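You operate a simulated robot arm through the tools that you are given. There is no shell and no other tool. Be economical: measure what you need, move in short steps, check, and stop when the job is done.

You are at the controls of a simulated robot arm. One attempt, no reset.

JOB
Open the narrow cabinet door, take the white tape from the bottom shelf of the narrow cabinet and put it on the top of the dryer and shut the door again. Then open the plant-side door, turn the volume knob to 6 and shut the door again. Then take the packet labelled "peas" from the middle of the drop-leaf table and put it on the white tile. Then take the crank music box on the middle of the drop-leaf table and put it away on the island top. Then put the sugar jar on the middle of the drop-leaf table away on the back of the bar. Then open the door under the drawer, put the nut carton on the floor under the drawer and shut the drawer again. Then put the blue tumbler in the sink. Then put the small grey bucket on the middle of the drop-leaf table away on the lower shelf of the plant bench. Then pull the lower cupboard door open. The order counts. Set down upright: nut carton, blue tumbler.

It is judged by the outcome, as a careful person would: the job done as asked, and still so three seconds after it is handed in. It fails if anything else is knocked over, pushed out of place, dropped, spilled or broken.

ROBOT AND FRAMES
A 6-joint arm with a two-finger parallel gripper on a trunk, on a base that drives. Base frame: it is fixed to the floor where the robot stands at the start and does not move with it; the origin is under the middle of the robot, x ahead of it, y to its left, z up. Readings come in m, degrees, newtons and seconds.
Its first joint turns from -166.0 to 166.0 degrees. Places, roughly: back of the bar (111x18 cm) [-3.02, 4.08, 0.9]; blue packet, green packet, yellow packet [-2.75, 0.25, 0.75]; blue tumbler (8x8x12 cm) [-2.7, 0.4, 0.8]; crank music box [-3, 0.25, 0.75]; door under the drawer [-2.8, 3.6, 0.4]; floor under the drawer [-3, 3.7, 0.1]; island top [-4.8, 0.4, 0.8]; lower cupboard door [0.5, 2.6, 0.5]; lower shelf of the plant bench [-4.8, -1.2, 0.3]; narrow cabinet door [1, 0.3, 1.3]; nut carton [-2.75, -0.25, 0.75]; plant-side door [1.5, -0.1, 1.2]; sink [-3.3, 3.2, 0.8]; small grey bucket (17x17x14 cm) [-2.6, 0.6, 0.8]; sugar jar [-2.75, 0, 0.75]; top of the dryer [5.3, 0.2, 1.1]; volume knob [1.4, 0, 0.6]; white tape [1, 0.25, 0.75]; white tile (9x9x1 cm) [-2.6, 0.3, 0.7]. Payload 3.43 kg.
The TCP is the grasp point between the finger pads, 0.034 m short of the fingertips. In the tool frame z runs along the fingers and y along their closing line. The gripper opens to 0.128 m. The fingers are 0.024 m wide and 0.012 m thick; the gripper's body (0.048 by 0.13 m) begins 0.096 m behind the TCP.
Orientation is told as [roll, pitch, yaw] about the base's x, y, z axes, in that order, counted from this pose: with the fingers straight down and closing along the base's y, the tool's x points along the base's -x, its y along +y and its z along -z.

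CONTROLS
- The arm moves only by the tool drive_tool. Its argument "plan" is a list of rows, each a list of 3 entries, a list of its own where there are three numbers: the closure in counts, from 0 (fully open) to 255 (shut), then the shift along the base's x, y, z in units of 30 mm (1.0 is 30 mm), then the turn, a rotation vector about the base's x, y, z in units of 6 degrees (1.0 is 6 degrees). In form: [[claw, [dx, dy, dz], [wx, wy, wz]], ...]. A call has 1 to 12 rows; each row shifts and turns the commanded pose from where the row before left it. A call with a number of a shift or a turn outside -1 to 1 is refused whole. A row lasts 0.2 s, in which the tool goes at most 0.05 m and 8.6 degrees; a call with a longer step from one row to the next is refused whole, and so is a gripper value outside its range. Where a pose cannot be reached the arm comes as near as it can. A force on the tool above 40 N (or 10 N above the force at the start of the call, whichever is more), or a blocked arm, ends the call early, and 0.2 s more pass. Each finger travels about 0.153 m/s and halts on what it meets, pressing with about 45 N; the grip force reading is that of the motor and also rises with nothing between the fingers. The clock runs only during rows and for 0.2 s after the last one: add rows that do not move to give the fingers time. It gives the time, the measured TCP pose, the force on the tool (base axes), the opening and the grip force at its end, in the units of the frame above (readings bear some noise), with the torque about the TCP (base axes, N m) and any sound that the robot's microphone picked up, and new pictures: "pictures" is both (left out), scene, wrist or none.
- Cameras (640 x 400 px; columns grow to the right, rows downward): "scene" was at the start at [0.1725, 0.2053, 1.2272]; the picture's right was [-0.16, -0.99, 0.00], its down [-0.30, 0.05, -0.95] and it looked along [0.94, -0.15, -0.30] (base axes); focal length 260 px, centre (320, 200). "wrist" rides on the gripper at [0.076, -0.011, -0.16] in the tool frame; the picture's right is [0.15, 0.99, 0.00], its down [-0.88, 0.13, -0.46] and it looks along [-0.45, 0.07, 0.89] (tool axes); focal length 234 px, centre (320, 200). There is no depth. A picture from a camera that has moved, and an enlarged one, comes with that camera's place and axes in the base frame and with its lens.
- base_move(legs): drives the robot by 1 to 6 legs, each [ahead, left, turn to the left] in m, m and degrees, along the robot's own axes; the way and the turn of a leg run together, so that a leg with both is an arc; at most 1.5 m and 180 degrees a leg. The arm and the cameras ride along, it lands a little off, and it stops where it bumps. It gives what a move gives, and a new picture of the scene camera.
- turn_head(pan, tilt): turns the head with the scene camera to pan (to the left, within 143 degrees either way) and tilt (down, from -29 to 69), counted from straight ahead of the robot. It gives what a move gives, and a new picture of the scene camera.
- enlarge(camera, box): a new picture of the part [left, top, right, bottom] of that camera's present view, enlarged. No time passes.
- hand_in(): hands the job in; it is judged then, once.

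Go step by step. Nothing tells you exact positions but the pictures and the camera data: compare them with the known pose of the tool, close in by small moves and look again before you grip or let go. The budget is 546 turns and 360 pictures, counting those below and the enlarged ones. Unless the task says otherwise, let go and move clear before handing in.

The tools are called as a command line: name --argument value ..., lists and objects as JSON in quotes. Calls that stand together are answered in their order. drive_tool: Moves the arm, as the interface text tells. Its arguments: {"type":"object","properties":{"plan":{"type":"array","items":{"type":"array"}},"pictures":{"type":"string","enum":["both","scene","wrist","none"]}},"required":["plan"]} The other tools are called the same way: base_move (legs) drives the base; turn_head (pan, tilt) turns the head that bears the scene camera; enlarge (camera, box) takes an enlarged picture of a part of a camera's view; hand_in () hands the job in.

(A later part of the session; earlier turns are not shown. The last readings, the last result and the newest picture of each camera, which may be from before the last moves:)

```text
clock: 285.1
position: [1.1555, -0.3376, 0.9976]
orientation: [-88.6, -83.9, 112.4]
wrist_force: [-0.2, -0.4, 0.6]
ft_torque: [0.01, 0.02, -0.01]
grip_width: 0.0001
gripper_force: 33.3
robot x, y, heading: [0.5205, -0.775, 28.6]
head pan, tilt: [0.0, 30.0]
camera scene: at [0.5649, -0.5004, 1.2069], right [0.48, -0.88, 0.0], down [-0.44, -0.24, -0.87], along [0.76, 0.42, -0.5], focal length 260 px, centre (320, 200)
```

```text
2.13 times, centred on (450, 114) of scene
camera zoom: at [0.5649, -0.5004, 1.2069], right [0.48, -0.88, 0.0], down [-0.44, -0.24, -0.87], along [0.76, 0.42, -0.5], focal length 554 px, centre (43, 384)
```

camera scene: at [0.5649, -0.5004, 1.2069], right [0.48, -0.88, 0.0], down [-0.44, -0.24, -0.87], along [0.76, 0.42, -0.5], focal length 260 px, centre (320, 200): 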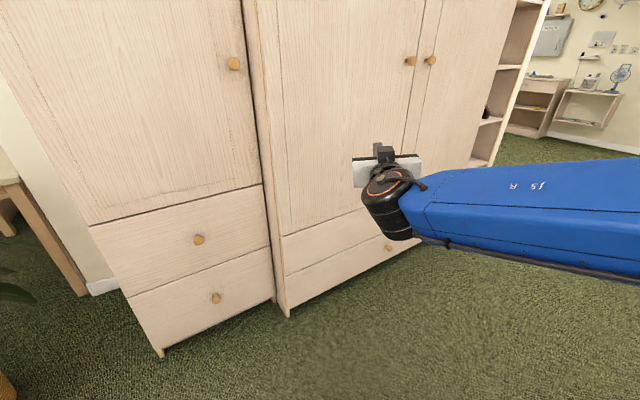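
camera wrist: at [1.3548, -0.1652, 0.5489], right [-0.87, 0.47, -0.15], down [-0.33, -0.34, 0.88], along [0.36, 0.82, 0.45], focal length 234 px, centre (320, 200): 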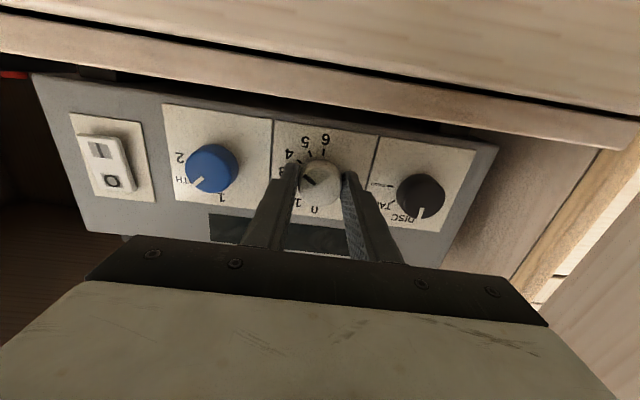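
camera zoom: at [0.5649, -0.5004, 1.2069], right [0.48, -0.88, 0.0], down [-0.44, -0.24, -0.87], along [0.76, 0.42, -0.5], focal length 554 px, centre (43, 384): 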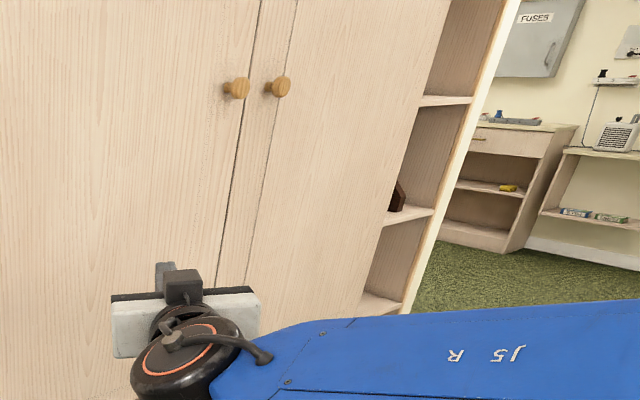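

Both doors are flush. Next is the drop-leaf table, so I'll turn that way and look.

base_move --legs '[[0, 0, 137]]'

turn_head --pan 10 --tilt 12

```text
clock: 291.1
position: [-0.2415, -0.6583, 0.9975]
orientation: [-88.7, -83.9, -111.0]
wrist_force: [0.0, 0.1, -0.2]
ft_torque: [0.02, 0.01, 0.0]
grip_width: 0.0001
gripper_force: 32.9
robot x, y, heading: [0.5194, -0.7797, 165.1]
head pan, tilt: [0.0, 30.0]
camera scene: at [0.3001, -0.9447, 1.2069], right [0.25, 0.97, 0.0], down [0.48, -0.13, -0.87], along [-0.84, 0.22, -0.5], focal length 260 px, centre (320, 200)
```

scene: 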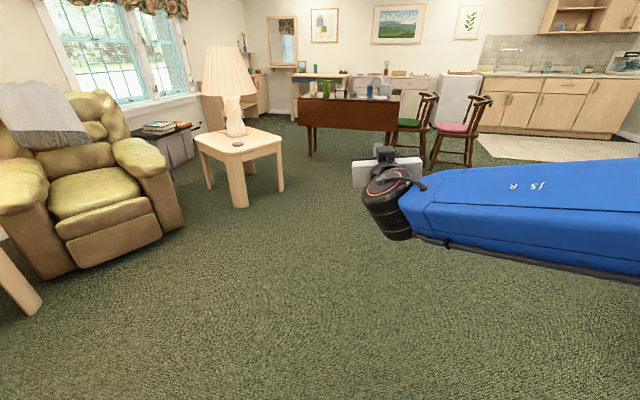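

```text
clock: 292.0
position: [-0.2403, -0.658, 0.9982]
orientation: [-88.7, -84.0, -110.9]
wrist_force: [0.1, -0.5, 1.3]
ft_torque: [0.0, -0.01, 0.0]
grip_width: 0.0
gripper_force: 33.0
robot x, y, heading: [0.5154, -0.7684, 165.4]
head pan, tilt: [10.0, 12.0]
camera scene: at [0.2947, -0.96, 1.2359], right [0.08, 1.0, 0.0], down [0.21, -0.02, -0.98], along [-0.97, 0.08, -0.21], focal length 260 px, centre (320, 200)
```

scene: 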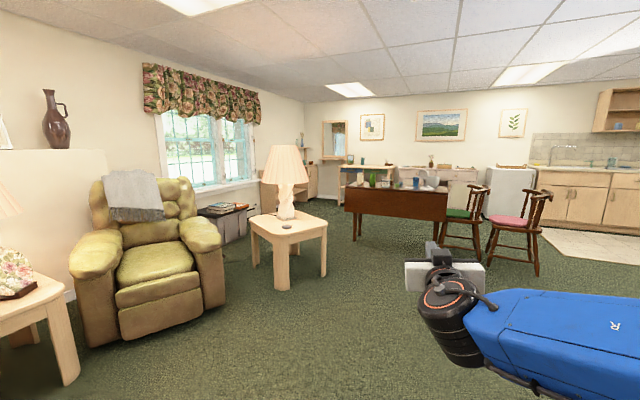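

I'll point the tool down before driving to the table.

drive_tool --plan '[[255, [0, 0, 0], [-0.342, -0.94, 0]], [255, [0, 0, 0], [-0.342, -0.94, 0]], [255, [0, 0, 0], [-0.342, -0.94, 0]], [255, [0, 0, 0], [-0.342, -0.94, 0]], [255, [0, 0, 0], [-0.342, -0.94, 0]], [255, [0, 0, 0], [-0.342, -0.94, 0]], [255, [0, 0, 0], [-0.342, -0.94, 0]], [255, [0, 0, 0], [-0.342, -0.94, 0]], [255, [0, 0, 0], [-0.342, -0.94, 0]], [255, [0, 0, 0], [-0.342, -0.94, 0]], [255, [0, 0, 0], [-0.342, -0.94, 0]], [255, [0, 0, 0], [-0.342, -0.94, 0]]]' --pictures "none"

drive_tool --plan '[[0, [0, 0, 0], [-0.342, -0.94, 0]], [0, [0, 0, 0], [-0.342, -0.94, 0]], [0, [0, 0, 0], [-0.342, -0.94, 0]]]' --pictures "none"

base_move --legs '[[0, 0, -9], [1.3, 0, 0], [1.05, 0, 0], [0, 0, 23]]'

turn_head --pan 0 --tilt 25

```text
clock: 294.6
position: [-0.2412, -0.6589, 0.9987]
orientation: [-1.6, -17.6, 166.4]
wrist_force: [0.9, 0.2, 0.2]
ft_torque: [0.01, 0.03, 0.0]
grip_width: 0.0
gripper_force: 32.8
robot x, y, heading: [0.5233, -0.7762, 165.2]
head pan, tilt: [10.0, 12.0]
```

```text
clock: 295.4
position: [-0.2394, -0.6571, 0.9989]
orientation: [0.3, 0.2, 166.2]
wrist_force: [1.4, 0.3, -0.8]
ft_torque: [-0.02, 0.04, -0.02]
grip_width: 0.128
gripper_force: 0.0
robot x, y, heading: [0.5212, -0.7744, 165.1]
head pan, tilt: [10.0, 12.0]
```

```text
clock: 308.9
position: [-2.414, 0.148, 0.9984]
orientation: [0.3, 0.1, 179.3]
wrist_force: [-0.5, -0.1, -0.6]
ft_torque: [-0.02, 0.01, -0.01]
grip_width: 0.1278
gripper_force: 0.0
robot x, y, heading: [-1.6455, 0.2076, 178.7]
head pan, tilt: [10.0, 12.0]
camera scene: at [-1.8238, -0.0248, 1.236], right [-0.15, 0.99, 0.0], down [0.21, 0.03, -0.98], along [-0.97, -0.14, -0.21], focal length 260 px, centre (320, 200)
```

scene: 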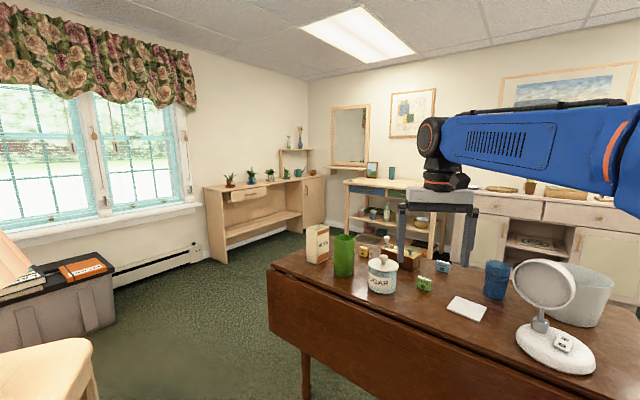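

```text
clock: 309.6
position: [-2.4142, 0.1477, 0.9982]
orientation: [0.3, 0.1, 179.3]
wrist_force: [-0.2, 0.0, -0.4]
ft_torque: [-0.01, 0.0, 0.03]
grip_width: 0.1279
gripper_force: 0.1
robot x, y, heading: [-1.6449, 0.2069, 178.4]
head pan, tilt: [0.0, 25.0]
camera scene: at [-1.8237, -0.0087, 1.2149], right [0.03, 1.0, 0.0], down [0.42, -0.01, -0.91], along [-0.91, 0.02, -0.42], focal length 260 px, centre (320, 200)
```

scene: 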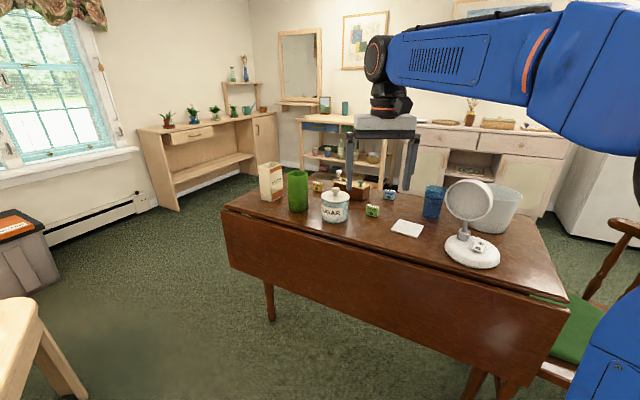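

enlarge --camera "scene" --box '[255, 150, 415, 250]'

enlarge --camera "scene" --box '[355, 180, 435, 240]'

```text
4.00 times, centred on (335, 200) of scene
camera zoom: at [-1.8237, -0.0087, 1.2149], right [0.03, 1.0, 0.0], down [0.42, -0.01, -0.91], along [-0.91, 0.02, -0.42], focal length 1038 px, centre (260, 200)
```

zoom: 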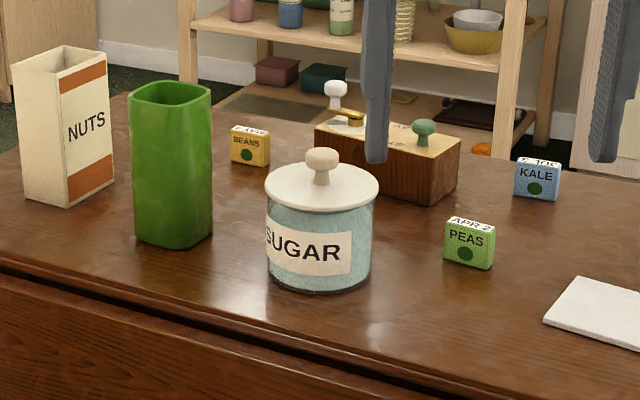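

```text
6.67 times, centred on (395, 210) of scene
camera zoom: at [-1.8237, -0.0087, 1.2149], right [0.03, 1.0, 0.0], down [0.42, -0.01, -0.91], along [-0.91, 0.02, -0.42], focal length 1730 px, centre (-180, 133)
```

zoom: 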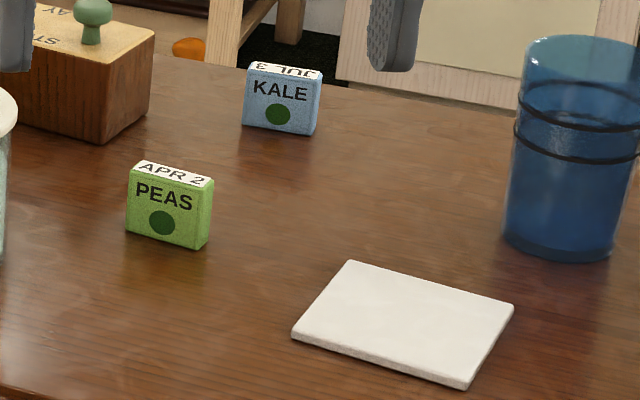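

"PEAS" is the green packet at about (-2.70, 0.21). The white tile is at about (-2.59, 0.31), and the table is rotated about 62° like the house. I'll raise the arm and square up to the table.

drive_tool --plan '[[0, [0, 0, 1], [0, 0, 0]], [0, [0, 0, 1], [0, 0, 0]], [0, [0, 0, 1], [0, 0, 0]], [0, [0, 0, 0.5], [0, 0, 0]]]' --pictures "none"

base_move --legs '[[0.33, 0.186, 0], [0, 0, -26.5]]'

turn_head --pan 0 --tilt 40

```text
clock: 310.6
position: [-2.4147, 0.1471, 1.1039]
orientation: [0.3, 0.1, 179.3]
wrist_force: [0.6, 0.2, -0.2]
ft_torque: [-0.04, 0.01, 0.04]
grip_width: 0.1276
gripper_force: 0.0
robot x, y, heading: [-1.645, 0.2066, 178.5]
head pan, tilt: [0.0, 25.0]
```

```text
clock: 314.4
position: [-2.7034, 0.3137, 1.1037]
orientation: [0.3, 0.1, 153.1]
wrist_force: [0.0, 0.6, 0.2]
ft_torque: [0.02, 0.0, 0.02]
grip_width: 0.1278
gripper_force: 0.1
robot x, y, heading: [-1.9863, 0.0309, 152.4]
head pan, tilt: [0.0, 25.0]
camera scene: at [-2.2415, -0.086, 1.2149], right [0.46, 0.89, 0.0], down [0.37, -0.2, -0.91], along [-0.8, 0.42, -0.42], focal length 260 px, centre (320, 200)
```

scene: 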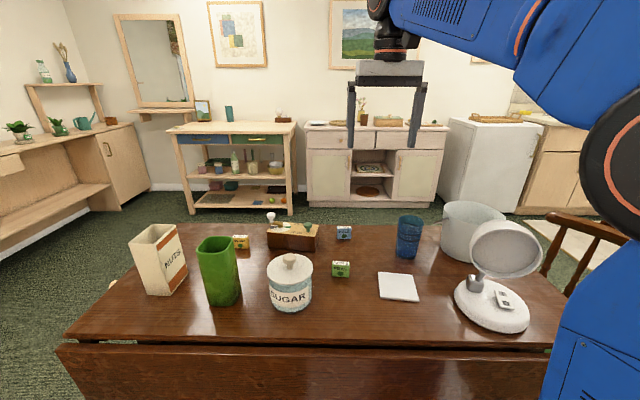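

```text
clock: 315.2
position: [-2.7023, 0.3142, 1.1034]
orientation: [0.1, 0.1, 153.1]
wrist_force: [0.5, 0.5, 0.8]
ft_torque: [0.0, 0.0, 0.02]
grip_width: 0.128
gripper_force: 0.1
robot x, y, heading: [-1.9847, 0.0261, 152.3]
head pan, tilt: [0.0, 40.0]
camera scene: at [-2.2352, -0.0893, 1.1916], right [0.46, 0.89, 0.0], down [0.57, -0.3, -0.77], along [-0.68, 0.36, -0.64], focal length 260 px, centre (320, 200)
```

scene: 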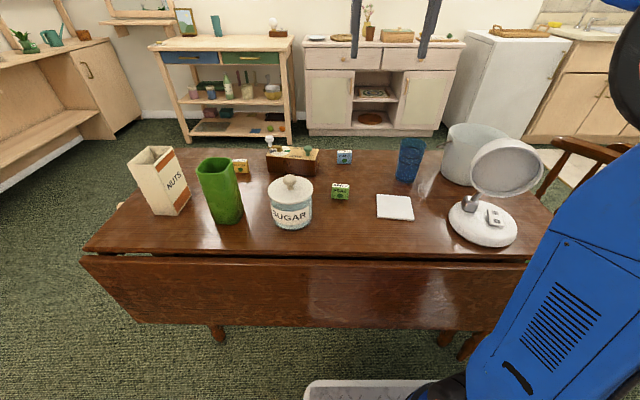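

drive_tool --plan '[[60, [0.03, -0.8, -1], [0, 0, 0]], [60, [0.03, -0.8, -1], [0, 0, 0]], [60, [0.03, -0.8, -1], [0, 0, 0]], [60, [0.03, -0.8, -1], [0, 0, 0]], [60, [0, 0, -1], [0, 0, 0]], [60, [0, 0, -1], [0, 0, 0]]]' --pictures "wrist"

```text
clock: 316.6
position: [-2.7002, 0.2175, 0.9232]
orientation: [0.3, 0.1, 153.2]
wrist_force: [0.2, 0.9, 0.8]
ft_torque: [-0.01, 0.0, -0.02]
grip_width: 0.0977
gripper_force: 0.0
robot x, y, heading: [-1.9871, 0.0265, 152.5]
head pan, tilt: [0.0, 40.0]
camera wrist: at [-2.6254, 0.1944, 1.084], right [-0.32, -0.95, 0.01], down [-0.84, 0.28, 0.46], along [-0.43, 0.14, -0.89], focal length 234 px, centre (320, 200)
```

wrist: 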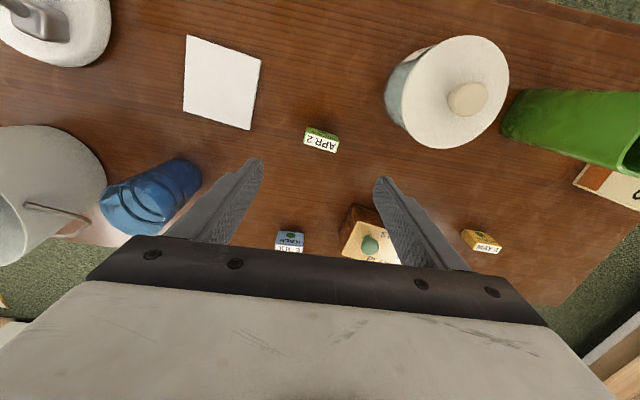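

enlarge --camera "wrist" --box '[280, 110, 360, 170]'

```text
6.67 times, centred on (320, 140) of wrist
camera zoom: at [-2.6254, 0.1944, 1.084], right [-0.32, -0.95, 0.01], down [-0.84, 0.28, 0.46], along [-0.43, 0.14, -0.89], focal length 1561 px, centre (320, 600)
```

zoom: 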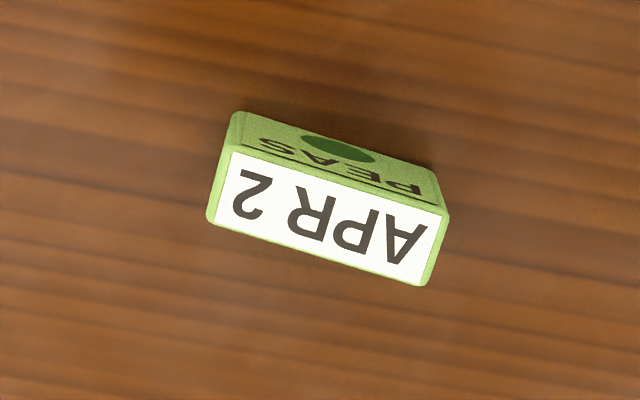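

drive_tool --plan '[[60, [0.12, -0.06, -0.95], [0, 0, -0.75]], [60, [0.12, -0.06, -0.95], [0, 0, -0.75]], [60, [0, 0, -0.95], [0, 0, 0]], [60, [0, 0, -0.95], [0, 0, 0]]]' --pictures "wrist"

```text
clock: 317.6
position: [-2.6924, 0.2138, 0.8101]
orientation: [0.2, 0.1, 144.1]
wrist_force: [-0.3, -0.2, -0.7]
ft_torque: [0.01, 0.02, 0.01]
grip_width: 0.098
gripper_force: 0.0
robot x, y, heading: [-1.9838, 0.0295, 152.0]
head pan, tilt: [0.0, 40.0]
camera wrist: at [-2.6222, 0.1792, 0.9695], right [-0.46, -0.89, 0.01], down [-0.79, 0.41, 0.45], along [-0.41, 0.2, -0.89], focal length 234 px, centre (320, 200)
```

wrist: 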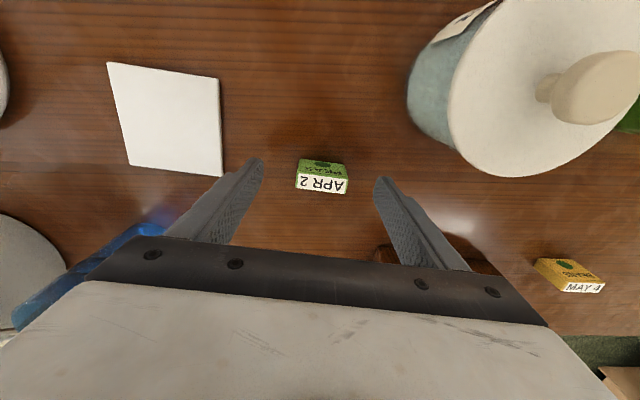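

drive_tool --plan '[[60, [0, 0, -0.6], [0, 0, 0]], [60, [0, 0, -0.5], [0, 0, 0]], [150, [0, 0, 0], [0, 0, 0]], [200, [0, 0, 0], [0, 0, 0]], [255, [0, 0, 0], [0, 0, 0]], [255, [0, 0, 0], [0, 0, 0]]]' --pictures "wrist"

```text
clock: 319.0
position: [-2.6923, 0.2139, 0.7766]
orientation: [0.3, 0.1, 144.2]
wrist_force: [0.1, 0.0, 0.2]
ft_torque: [-0.01, 0.01, 0.02]
grip_width: 0.044
gripper_force: 45.3
robot x, y, heading: [-1.9866, 0.0274, 152.2]
head pan, tilt: [0.0, 40.0]
camera wrist: at [-2.6212, 0.1781, 0.9372], right [-0.46, -0.89, 0.01], down [-0.79, 0.41, 0.45], along [-0.41, 0.2, -0.89], focal length 234 px, centre (320, 200)
```

wrist: 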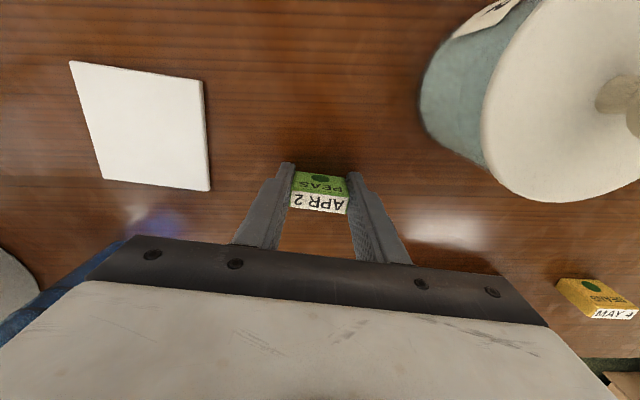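

The packet is held. I'll lift, move to the tile at (-2.590, 0.312) and lower.

drive_tool --plan '[[255, [0, 0, 1], [0, 0, 0]], [255, [0, 0, 1], [0, 0, 0]], [255, [0.85, 0.82, 0], [0, 0, 0]], [255, [0.85, 0.82, 0], [0, 0, 0]], [255, [0.85, 0.82, 0], [0, 0, 0]], [255, [0.85, 0.82, 0], [0, 0, 0]], [255, [0, 0, 0], [0, 0, 0]]]' --pictures "wrist"

```text
clock: 320.6
position: [-2.5919, 0.3136, 0.8383]
orientation: [0.3, 0.1, 144.2]
wrist_force: [0.0, 0.3, -0.1]
ft_torque: [0.04, -0.04, -0.02]
grip_width: 0.0439
gripper_force: 44.9
robot x, y, heading: [-1.9882, 0.0283, 152.5]
head pan, tilt: [0.0, 40.0]
camera wrist: at [-2.5215, 0.2791, 0.9984], right [-0.46, -0.89, 0.01], down [-0.79, 0.41, 0.45], along [-0.41, 0.2, -0.89], focal length 234 px, centre (320, 200)
```

wrist: 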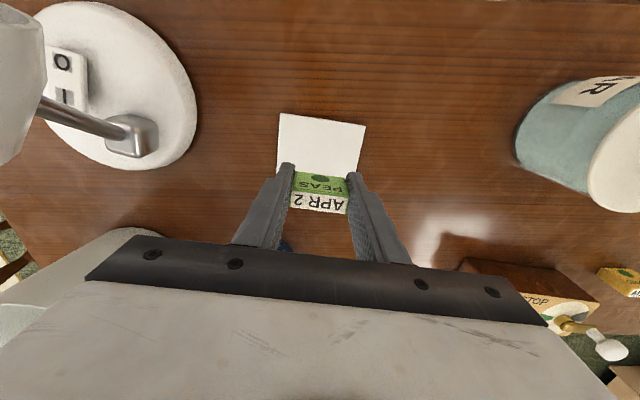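

drive_tool --plan '[[255, [0.15, -0.1, -0.6], [0, 0, 0]], [255, [0, 0, -0.6], [0, 0, 0]], [255, [0, 0, -0.3], [0, 0, 0]], [255, [0, 0, -0.15], [0, 0, 0]]]' --pictures "wrist"

```text
clock: 321.6
position: [-2.5862, 0.3107, 0.7878]
orientation: [0.4, 0.1, 144.1]
wrist_force: [0.7, -0.7, -0.9]
ft_torque: [0.02, -0.03, -0.02]
grip_width: 0.0441
gripper_force: 45.1
robot x, y, heading: [-1.9914, 0.0269, 152.1]
head pan, tilt: [0.0, 40.0]
camera wrist: at [-2.5157, 0.2754, 0.949], right [-0.46, -0.89, 0.01], down [-0.79, 0.41, 0.45], along [-0.41, 0.2, -0.89], focal length 234 px, centre (320, 200)
```

wrist: 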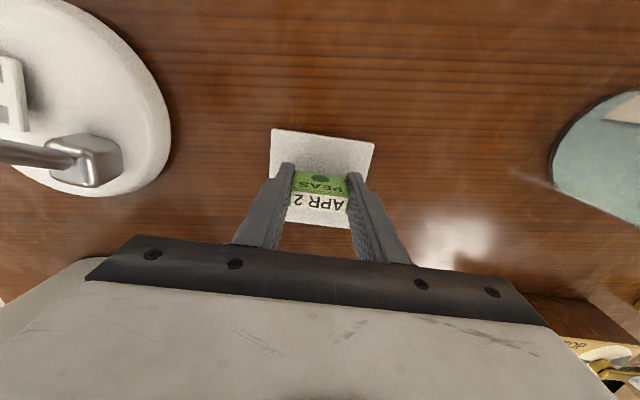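

drive_tool --plan '[[255, [0, 0, -0.08], [0, 0, 0]], [255, [0, 0, -0.05], [0, 0, 0]], [255, [0, 0, 0], [0, 0, 0]]]' --pictures "none"

```text
clock: 322.4
position: [-2.5857, 0.3102, 0.7839]
orientation: [0.2, 0.1, 144.2]
wrist_force: [1.0, 0.5, -0.8]
ft_torque: [-0.01, 0.06, -0.03]
grip_width: 0.0443
gripper_force: 45.1
robot x, y, heading: [-1.9866, 0.0305, 152.2]
head pan, tilt: [0.0, 40.0]
```

drive_tool --plan '[[255, [0, 0, -0.05], [0, 0, 0]], [255, [0, 0, -0.04], [0, 0, 0]], [255, [0, 0, 0], [0, 0, 0]]]' --pictures "wrist"

```text
clock: 323.2
position: [-2.5856, 0.3089, 0.7828]
orientation: [0.4, -0.2, 144.2]
wrist_force: [-2.3, 2.3, 34.5]
ft_torque: [0.5, 0.03, 0.0]
grip_width: 0.044
gripper_force: 45.4
robot x, y, heading: [-1.9891, 0.0331, 152.2]
head pan, tilt: [0.0, 40.0]
camera wrist: at [-2.515, 0.275, 0.943], right [-0.46, -0.89, 0.01], down [-0.79, 0.41, 0.46], along [-0.41, 0.21, -0.89], focal length 234 px, centre (320, 200)
```

wrist: 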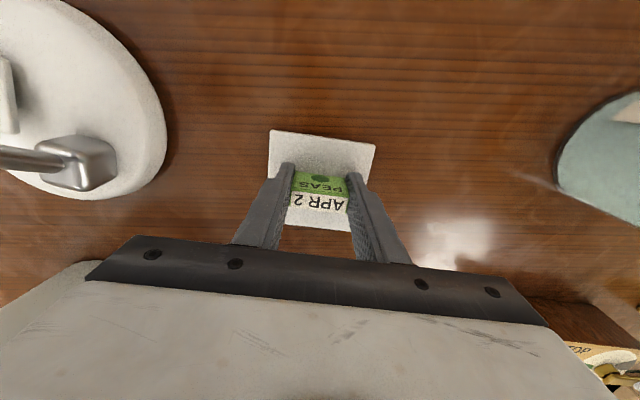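

drive_tool --plan '[[255, [0, 0, 0.03], [0, 0, 0]], [200, [0, 0, 0], [0, 0, 0]], [130, [0, 0, 0], [0, 0, 0]], [130, [0, 0, 0], [0, 0, 0]], [130, [0, 0, 0.7], [0, 0, 0]], [130, [0, 0, 1], [0, 0, 0]], [130, [0, 0, 1], [0, 0, 0]], [130, [0, 0, 1], [0, 0, 0]]]' --pictures "wrist"

```text
clock: 325.0
position: [-2.5838, 0.3073, 0.8922]
orientation: [0.3, 0.1, 144.2]
wrist_force: [-1.0, 0.1, -0.3]
ft_torque: [0.01, -0.01, 0.0]
grip_width: 0.0628
gripper_force: 0.0
robot x, y, heading: [-1.9841, 0.0303, 152.3]
head pan, tilt: [0.0, 40.0]
camera wrist: at [-2.5139, 0.2733, 1.0522], right [-0.46, -0.89, 0.01], down [-0.79, 0.41, 0.45], along [-0.41, 0.2, -0.89], focal length 234 px, centre (320, 200)
```

wrist: 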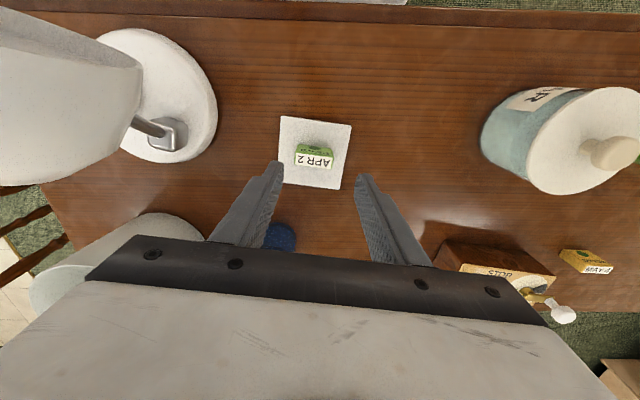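

Peas is standing on the tile. Next is the music box, so I'll move above it for a look.

drive_tool --plan '[[0, [0, 0, 1], [0, 0, 0]], [0, [0, 0, 1], [0, 0, 0]], [0, [0, 0, 1], [0, 0, 0]], [0, [-0.9, -0.6, 0], [0, 0, 0]], [0, [-0.9, -0.6, 0], [0, 0, 0]], [0, [-0.9, -0.6, 0], [0, 0, 0]], [0, [-0.9, -0.6, 0], [0, 0, 0]], [0, [-0.9, -0.6, 0], [0, 0, 0]], [0, [-0.9, -0.6, 0], [0, 0, 0]], [0, [-0.9, -0.6, 0], [0, 0, 0]], [0, [-0.9, -0.6, 0], [0, 0, 0]], [0, [0, 0, 0], [0, 0, 0]]]'

```text
clock: 327.6
position: [-2.8028, 0.1664, 0.9828]
orientation: [0.2, 0.0, 144.2]
wrist_force: [-0.7, -0.6, -0.1]
ft_torque: [0.02, -0.01, -0.01]
grip_width: 0.1278
gripper_force: 0.1
robot x, y, heading: [-1.9902, 0.0276, 152.0]
head pan, tilt: [0.0, 40.0]
camera scene: at [-2.2352, -0.0894, 1.1916], right [0.46, 0.89, 0.0], down [0.57, -0.3, -0.77], along [-0.68, 0.36, -0.64], focal length 260 px, centre (320, 200)
camera wrist: at [-2.7315, 0.1304, 1.143], right [-0.46, -0.89, 0.01], down [-0.79, 0.41, 0.45], along [-0.41, 0.2, -0.89], focal length 234 px, centre (320, 200)
```

scene: 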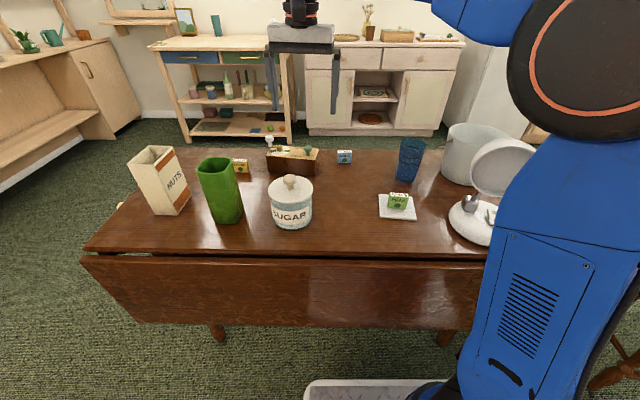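
wrist: 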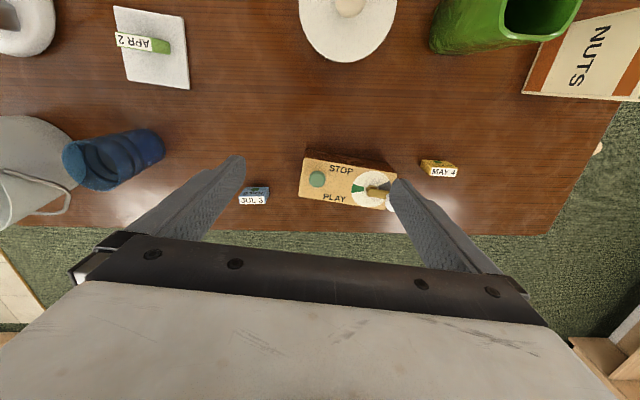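

enlarge --camera "wrist" --box '[280, 130, 420, 220]'

```text
4.44 times, centred on (350, 175) of wrist
camera zoom: at [-2.7315, 0.1304, 1.143], right [-0.46, -0.89, 0.01], down [-0.79, 0.41, 0.45], along [-0.41, 0.2, -0.89], focal length 1041 px, centre (187, 311)
```

zoom: 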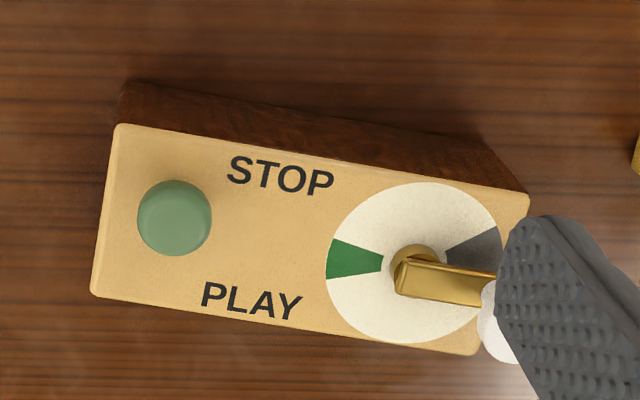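

The box is about 15 x 6.5 cm with its centre at (-2.883, 0.157). I'll turn the gripper 90° to grip across its short side.

drive_tool --plan '[[0, [-0.22, -0.03, 0], [0, 0, 1]], [0, [-0.22, -0.03, 0], [0, 0, 1]], [0, [-0.22, -0.03, 0], [0, 0, 1]], [0, [-0.22, -0.03, 0], [0, 0, 1]], [0, [-0.22, -0.03, 0], [0, 0, 1]], [0, [-0.22, -0.03, 0], [0, 0, 1]], [0, [-0.22, -0.03, 0], [0, 0, 1]], [0, [-0.22, -0.03, 0], [0, 0, 1]], [0, [-0.22, -0.03, 0], [0, 0, 1]], [0, [-0.22, -0.03, 0], [0, 0, 1]], [0, [-0.22, -0.03, 0], [0, 0, 1]], [0, [-0.22, -0.03, 0], [0, 0, 1]]]' --pictures "none"

drive_tool --plan '[[0, [0, 0, 0], [0, 0, 1]], [0, [0, 0, 0], [0, 0, 1]], [0, [0, 0, 0], [0, 0, 0.75]], [0, [0, 0, 0], [0, 0, 0]]]' --pictures "wrist"

```text
clock: 330.2
position: [-2.88, 0.1563, 0.9836]
orientation: [0.3, 0.1, -143.7]
wrist_force: [0.9, -0.1, -0.1]
ft_torque: [0.02, 0.0, -0.03]
grip_width: 0.1282
gripper_force: 0.0
robot x, y, heading: [-1.9854, 0.0273, 152.2]
head pan, tilt: [0.0, 40.0]
```

```text
clock: 331.2
position: [-2.8819, 0.1551, 0.9832]
orientation: [0.3, 0.1, -127.3]
wrist_force: [-0.3, 0.5, -0.6]
ft_torque: [0.01, -0.02, -0.01]
grip_width: 0.1281
gripper_force: 0.1
robot x, y, heading: [-1.9862, 0.0336, 152.2]
head pan, tilt: [0.0, 40.0]
camera wrist: at [-2.8434, 0.2225, 1.143], right [0.88, -0.48, 0.01], down [-0.43, -0.78, 0.45], along [-0.21, -0.4, -0.89], focal length 234 px, centre (320, 200)
```

wrist: 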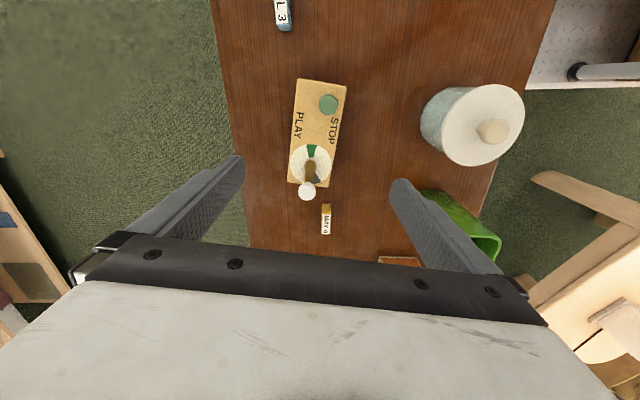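

drive_tool --plan '[[0, [-0.02, 0.08, -0.9], [0, 0, 0]], [0, [-0.02, 0.08, -0.9], [0, 0, 0]], [0, [0, 0, -0.9], [0, 0, 0]], [0, [0, 0, -0.9], [0, 0, 0]]]'

```text
clock: 332.2
position: [-2.8847, 0.1599, 0.876]
orientation: [0.3, 0.1, -127.3]
wrist_force: [-0.6, -0.3, 0.1]
ft_torque: [0.01, 0.01, -0.02]
grip_width: 0.1278
gripper_force: 0.0
robot x, y, heading: [-1.9873, 0.0266, 152.3]
head pan, tilt: [0.0, 40.0]
camera scene: at [-2.2352, -0.0894, 1.1916], right [0.46, 0.89, 0.0], down [0.57, -0.3, -0.77], along [-0.68, 0.36, -0.64], focal length 260 px, centre (320, 200)
camera wrist: at [-2.846, 0.2268, 1.0352], right [0.88, -0.48, 0.01], down [-0.43, -0.78, 0.45], along [-0.22, -0.4, -0.89], focal length 234 px, centre (320, 200)
```

scene: 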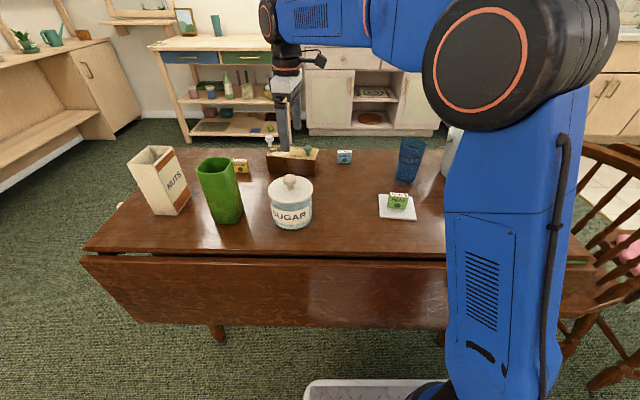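
wrist: 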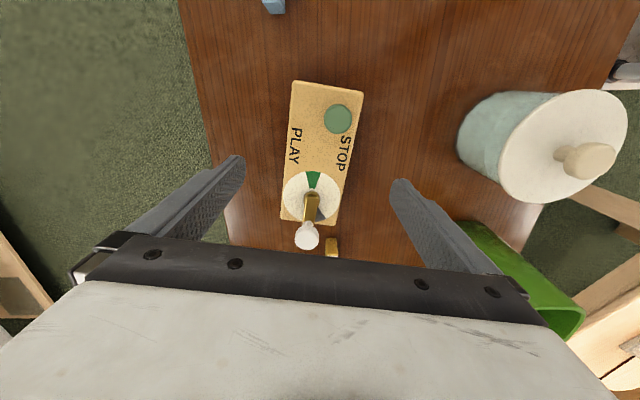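

drive_tool --plan '[[0, [0.03, 0.02, -0.9], [0, 0, 0]], [0, [0, 0, -0.9], [0, 0, 0]], [0, [0, 0, -0.9], [0, 0, 0]], [0, [0, 0, -0.3], [0, 0, 0]]]' --pictures "wrist"

```text
clock: 333.2
position: [-2.881, 0.161, 0.7852]
orientation: [0.4, 0.2, -127.4]
wrist_force: [-0.2, 1.1, 0.6]
ft_torque: [0.03, 0.02, 0.01]
grip_width: 0.1279
gripper_force: 0.1
robot x, y, heading: [-1.9863, 0.0289, 152.2]
head pan, tilt: [0.0, 40.0]
camera wrist: at [-2.8434, 0.2284, 0.9445], right [0.88, -0.48, 0.01], down [-0.43, -0.78, 0.46], along [-0.22, -0.4, -0.89], focal length 234 px, centre (320, 200)
```

wrist: 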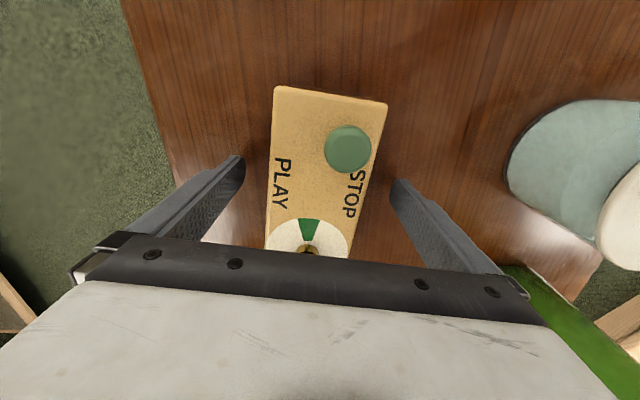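

drive_tool --plan '[[100, [0, 0, 0], [0, 0, 0]], [150, [0, 0, 0], [0, 0, 0]], [255, [0, 0, 0], [0, 0, 0]], [255, [0, 0, 0], [0, 0, 0]]]' --pictures "none"

drive_tool --plan '[[255, [0, 0, 1], [0, 0, 0]], [255, [0, 0, 1], [0, 0, 0]], [255, [0, 0, 1], [0, 0, 0]], [255, [0, 0, 1], [0, 0, 0]], [255, [0, 0, 1], [0, 0, 0]], [255, [0, 0, 1], [0, 0, 0]], [255, [0, 0, 1], [0, 0, 0]]]'

```text
clock: 334.2
position: [-2.8827, 0.1612, 0.7846]
orientation: [0.3, 0.1, -127.3]
wrist_force: [-0.2, 0.9, -0.1]
ft_torque: [-0.04, 0.2, -0.08]
grip_width: 0.0678
gripper_force: 44.9
robot x, y, heading: [-1.9821, 0.0326, 152.3]
head pan, tilt: [0.0, 40.0]
```

```text
clock: 335.8
position: [-2.88, 0.161, 0.996]
orientation: [0.4, 0.1, -127.3]
wrist_force: [-0.1, 0.2, -3.7]
ft_torque: [0.03, -0.07, 0.01]
grip_width: 0.0678
gripper_force: 45.3
robot x, y, heading: [-1.9865, 0.0275, 152.6]
head pan, tilt: [0.0, 40.0]
camera scene: at [-2.2355, -0.0894, 1.1915], right [0.46, 0.89, 0.0], down [0.57, -0.3, -0.77], along [-0.68, 0.36, -0.64], focal length 260 px, centre (320, 200)
camera wrist: at [-2.8419, 0.2274, 1.1549], right [0.88, -0.48, 0.01], down [-0.43, -0.78, 0.45], along [-0.21, -0.4, -0.89], focal length 234 px, centre (320, 200)
```

scene: 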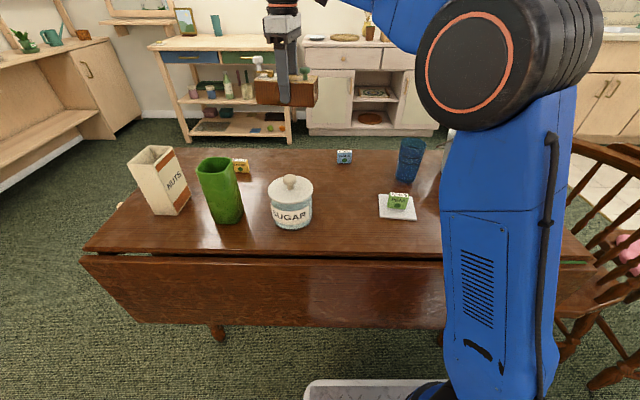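
wrist: 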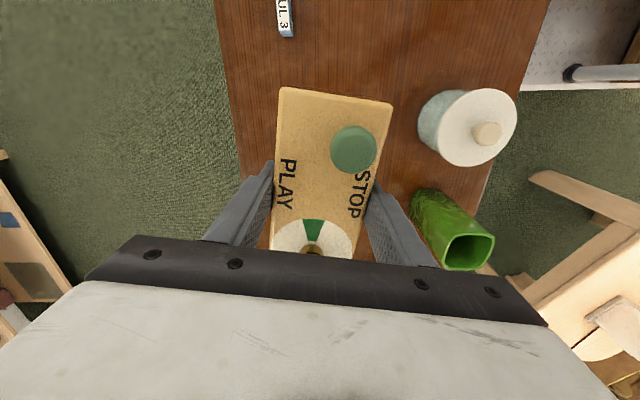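

The music box is lifted cleanly. The island is the wooden cart with the blue and green drawers, so I'll check the route around the table's left end.

turn_head --pan 60 --tilt 35

turn_head --pan 15 --tilt 10

```text
clock: 337.1
position: [-2.8794, 0.161, 0.9942]
orientation: [0.3, 0.1, -127.3]
wrist_force: [-1.3, -1.0, -3.3]
ft_torque: [-0.02, -0.01, 0.04]
grip_width: 0.0676
gripper_force: 44.8
robot x, y, heading: [-1.986, 0.0246, 152.2]
head pan, tilt: [60.0, 35.0]
camera scene: at [-2.2346, -0.1759, 1.1991], right [-0.53, 0.85, 0.0], down [0.49, 0.31, -0.82], along [-0.69, -0.44, -0.57], focal length 260 px, centre (320, 200)
```

scene: 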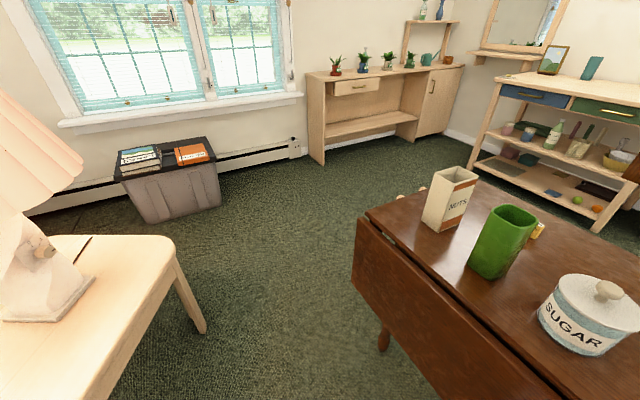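

```text
clock: 338.2
position: [-2.88, 0.1591, 0.9954]
orientation: [0.2, 0.1, -127.4]
wrist_force: [0.4, -0.4, -2.9]
ft_torque: [0.02, 0.0, -0.01]
grip_width: 0.0675
gripper_force: 45.2
robot x, y, heading: [-1.9896, 0.0318, 152.4]
head pan, tilt: [15.0, 10.0]
camera scene: at [-2.2508, -0.1085, 1.2392], right [0.22, 0.98, 0.0], down [0.17, -0.04, -0.98], along [-0.96, 0.22, -0.17], focal length 260 px, centre (320, 200)
```

scene: 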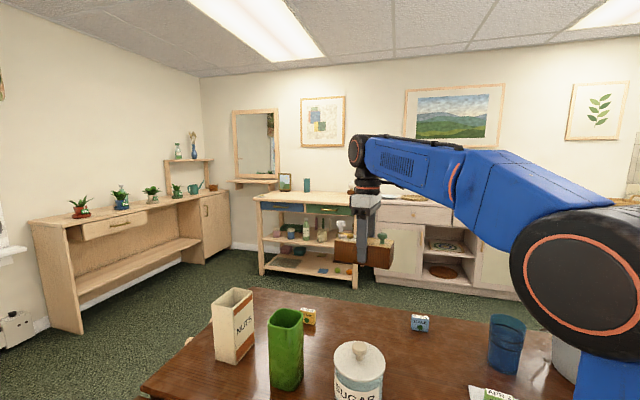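

turn_head --pan -60 --tilt 25

```text
clock: 339.7
position: [-2.8798, 0.1597, 0.9941]
orientation: [0.3, 0.1, -127.3]
wrist_force: [0.3, 0.8, -2.8]
ft_torque: [0.05, -0.05, -0.01]
grip_width: 0.0678
gripper_force: 44.7
robot x, y, heading: [-1.9842, 0.0245, 152.3]
head pan, tilt: [-60.0, 25.0]
camera scene: at [-2.1639, -0.0368, 1.2149], right [1.0, 0.04, 0.0], down [0.02, -0.42, -0.91], along [-0.04, 0.91, -0.42], focal length 260 px, centre (320, 200)
```

scene: 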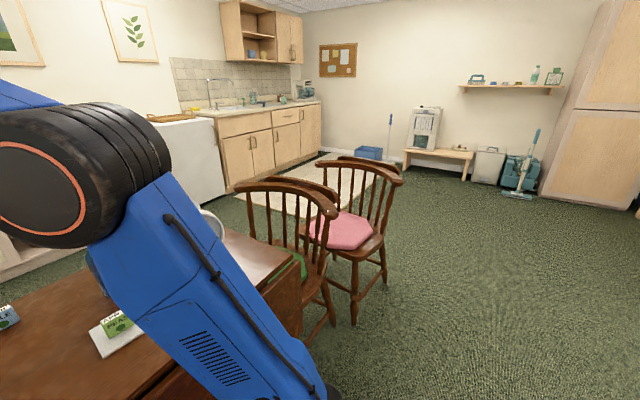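

The gap at the south end is too tight, so I'll take the open northern route. First I'll raise and retract the load.

drive_tool --plan '[[255, [0, 0, 1], [0, 0, 0]], [255, [0, 0, 1], [0, 0, 0]], [255, [1, -0.15, 0], [0, 0, 0]], [255, [1, -0.15, 0], [0, 0, 0]], [255, [1, -0.15, 0], [0, 0, 0]], [255, [1, -0.15, 0], [0, 0, 0]], [255, [1, -0.15, 0], [0, 0, 0]], [255, [1, -0.15, 0], [0, 0, 0]], [255, [1, -0.15, 0], [0, 0, 0]], [255, [1, -0.15, 0], [0, 0, 0]], [255, [1, -0.15, 0], [0, 0, 0]], [255, [1, -0.15, 0], [0, 0, 0]]]' --pictures "none"

base_move --legs '[[-0.75, 0, 0], [0, 0, -60], [1.35, 0, 0]]'

turn_head --pan 40 --tilt 25

```text
clock: 342.3
position: [-2.5808, 0.1141, 1.0553]
orientation: [0.3, 0.2, -127.3]
wrist_force: [-0.6, 0.7, -4.1]
ft_torque: [0.0, -0.06, -0.02]
grip_width: 0.0677
gripper_force: 44.5
robot x, y, heading: [-1.9896, 0.0255, 152.1]
head pan, tilt: [-60.0, 25.0]
```

```text
clock: 355.4
position: [-1.5402, 1.6228, 1.0557]
orientation: [0.3, 0.0, 169.8]
wrist_force: [-0.1, -0.5, -3.0]
ft_torque: [0.0, -0.03, 0.0]
grip_width: 0.0678
gripper_force: 43.9
robot x, y, heading: [-1.3495, 1.0565, 89.9]
head pan, tilt: [-60.0, 25.0]
camera scene: at [-1.4837, 1.183, 1.2149], right [0.49, -0.87, 0.0], down [-0.37, -0.21, -0.91], along [0.79, 0.45, -0.42], focal length 260 px, centre (320, 200)
```

scene: 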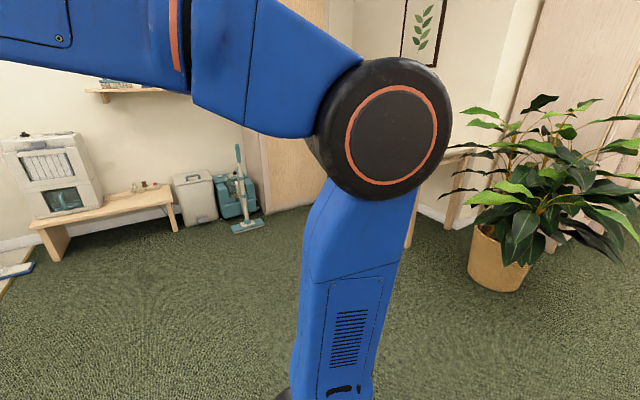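

```text
clock: 357.2
position: [-1.5404, 1.6224, 1.0543]
orientation: [0.3, 0.1, 170.0]
wrist_force: [-1.8, -0.6, -3.8]
ft_torque: [0.0, -0.01, -0.02]
grip_width: 0.0677
gripper_force: 44.6
robot x, y, heading: [-1.3481, 1.0552, 89.4]
head pan, tilt: [40.0, 25.0]
camera scene: at [-1.6225, 1.2087, 1.2149], right [0.77, 0.64, 0.0], down [0.27, -0.33, -0.91], along [-0.58, 0.7, -0.42], focal length 260 px, centre (320, 200)
```

scene: 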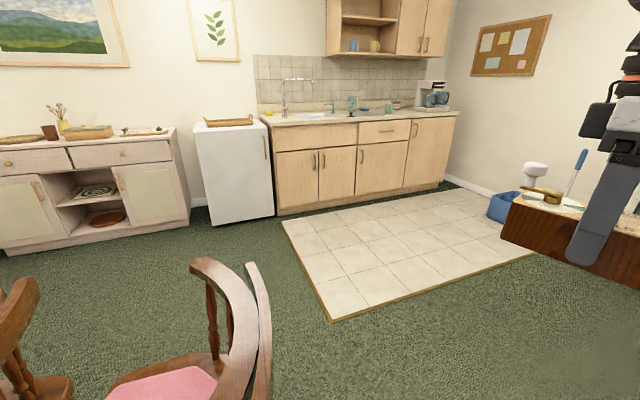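

base_move --legs '[[1.05, 0, 0], [0, 0, 90.6], [1.4, 0, 0], [0.3, 0, 0], [0, 0, 60]]'

turn_head --pan 0 --tilt 20

```text
clock: 377.1
position: [-3.1329, 1.5735, 1.0573]
orientation: [0.3, 0.1, -42.1]
wrist_force: [0.9, -0.2, -3.2]
ft_torque: [0.02, 0.02, 0.01]
grip_width: 0.0677
gripper_force: 45.9
robot x, y, heading: [-2.9944, 2.1576, -122.6]
head pan, tilt: [40.0, 25.0]
camera scene: at [-2.8443, 1.8759, 1.2157], right [-0.99, -0.13, 0.0], down [-0.05, 0.42, -0.9], along [0.12, -0.9, -0.43], focal length 260 px, centre (320, 200)
```

scene: 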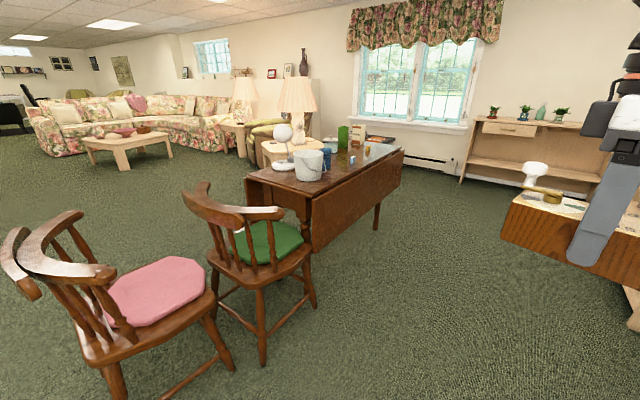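

```text
clock: 378.1
position: [-3.1294, 1.5748, 1.0579]
orientation: [0.1, 0.1, -42.2]
wrist_force: [0.6, -0.2, -3.6]
ft_torque: [0.02, 0.02, 0.0]
grip_width: 0.0678
gripper_force: 45.0
robot x, y, heading: [-2.9971, 2.1574, -122.7]
head pan, tilt: [0.0, 20.0]
camera scene: at [-2.9063, 1.8888, 1.2237], right [-0.84, 0.54, 0.0], down [0.19, 0.29, -0.94], along [-0.5, -0.79, -0.35], focal length 260 px, centre (320, 200)
```

scene: 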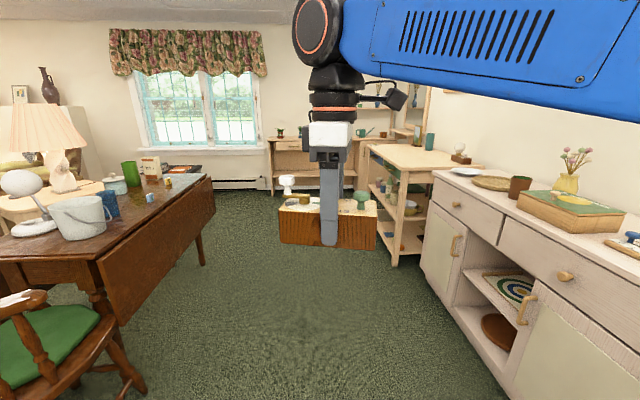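

base_move --legs '[[0, 0, 10], [1.4, 0, 0], [0.92, 0, 0], [0, 0, -95]]'

turn_head --pan 0 --tilt 30

```text
clock: 394.3
position: [-4.4181, 0.0825, 1.057]
orientation: [0.2, 0.0, -127.4]
wrist_force: [-0.2, 0.5, -3.3]
ft_torque: [0.03, -0.04, 0.0]
grip_width: 0.0678
gripper_force: 45.1
robot x, y, heading: [-3.8239, -0.0021, 152.5]
head pan, tilt: [0.0, 20.0]
camera scene: at [-4.0825, -0.1165, 1.223], right [0.47, 0.89, 0.0], down [0.3, -0.16, -0.94], along [-0.83, 0.44, -0.34], focal length 260 px, centre (320, 200)
```

scene: 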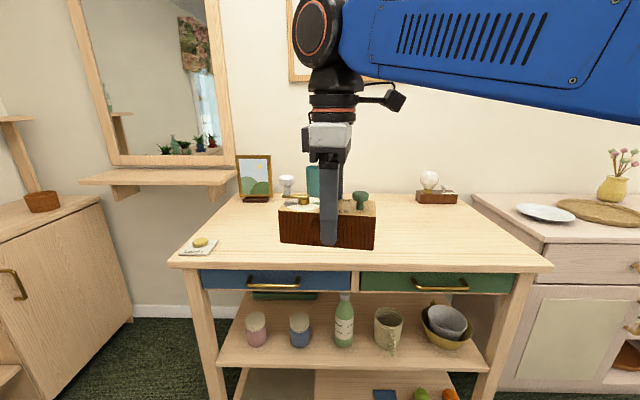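

```text
clock: 395.0
position: [-4.4179, 0.0836, 1.0568]
orientation: [0.1, 0.1, -127.4]
wrist_force: [-0.1, 0.7, -3.1]
ft_torque: [0.02, -0.07, 0.04]
grip_width: 0.0674
gripper_force: 45.1
robot x, y, heading: [-3.8252, -0.0021, 152.4]
head pan, tilt: [0.0, 30.0]
camera scene: at [-4.0802, -0.1177, 1.207], right [0.47, 0.89, 0.0], down [0.44, -0.23, -0.87], along [-0.77, 0.4, -0.5], focal length 260 px, centre (320, 200)
```

scene: 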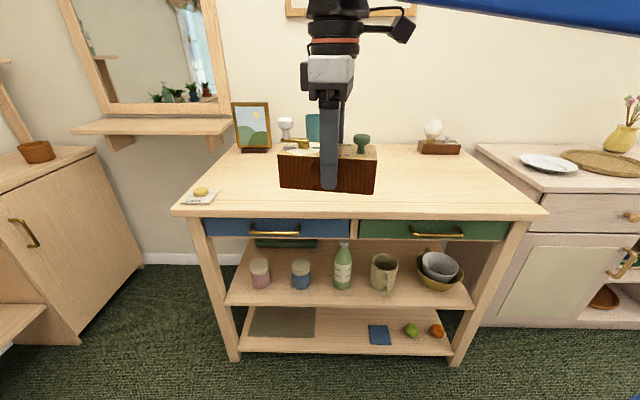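

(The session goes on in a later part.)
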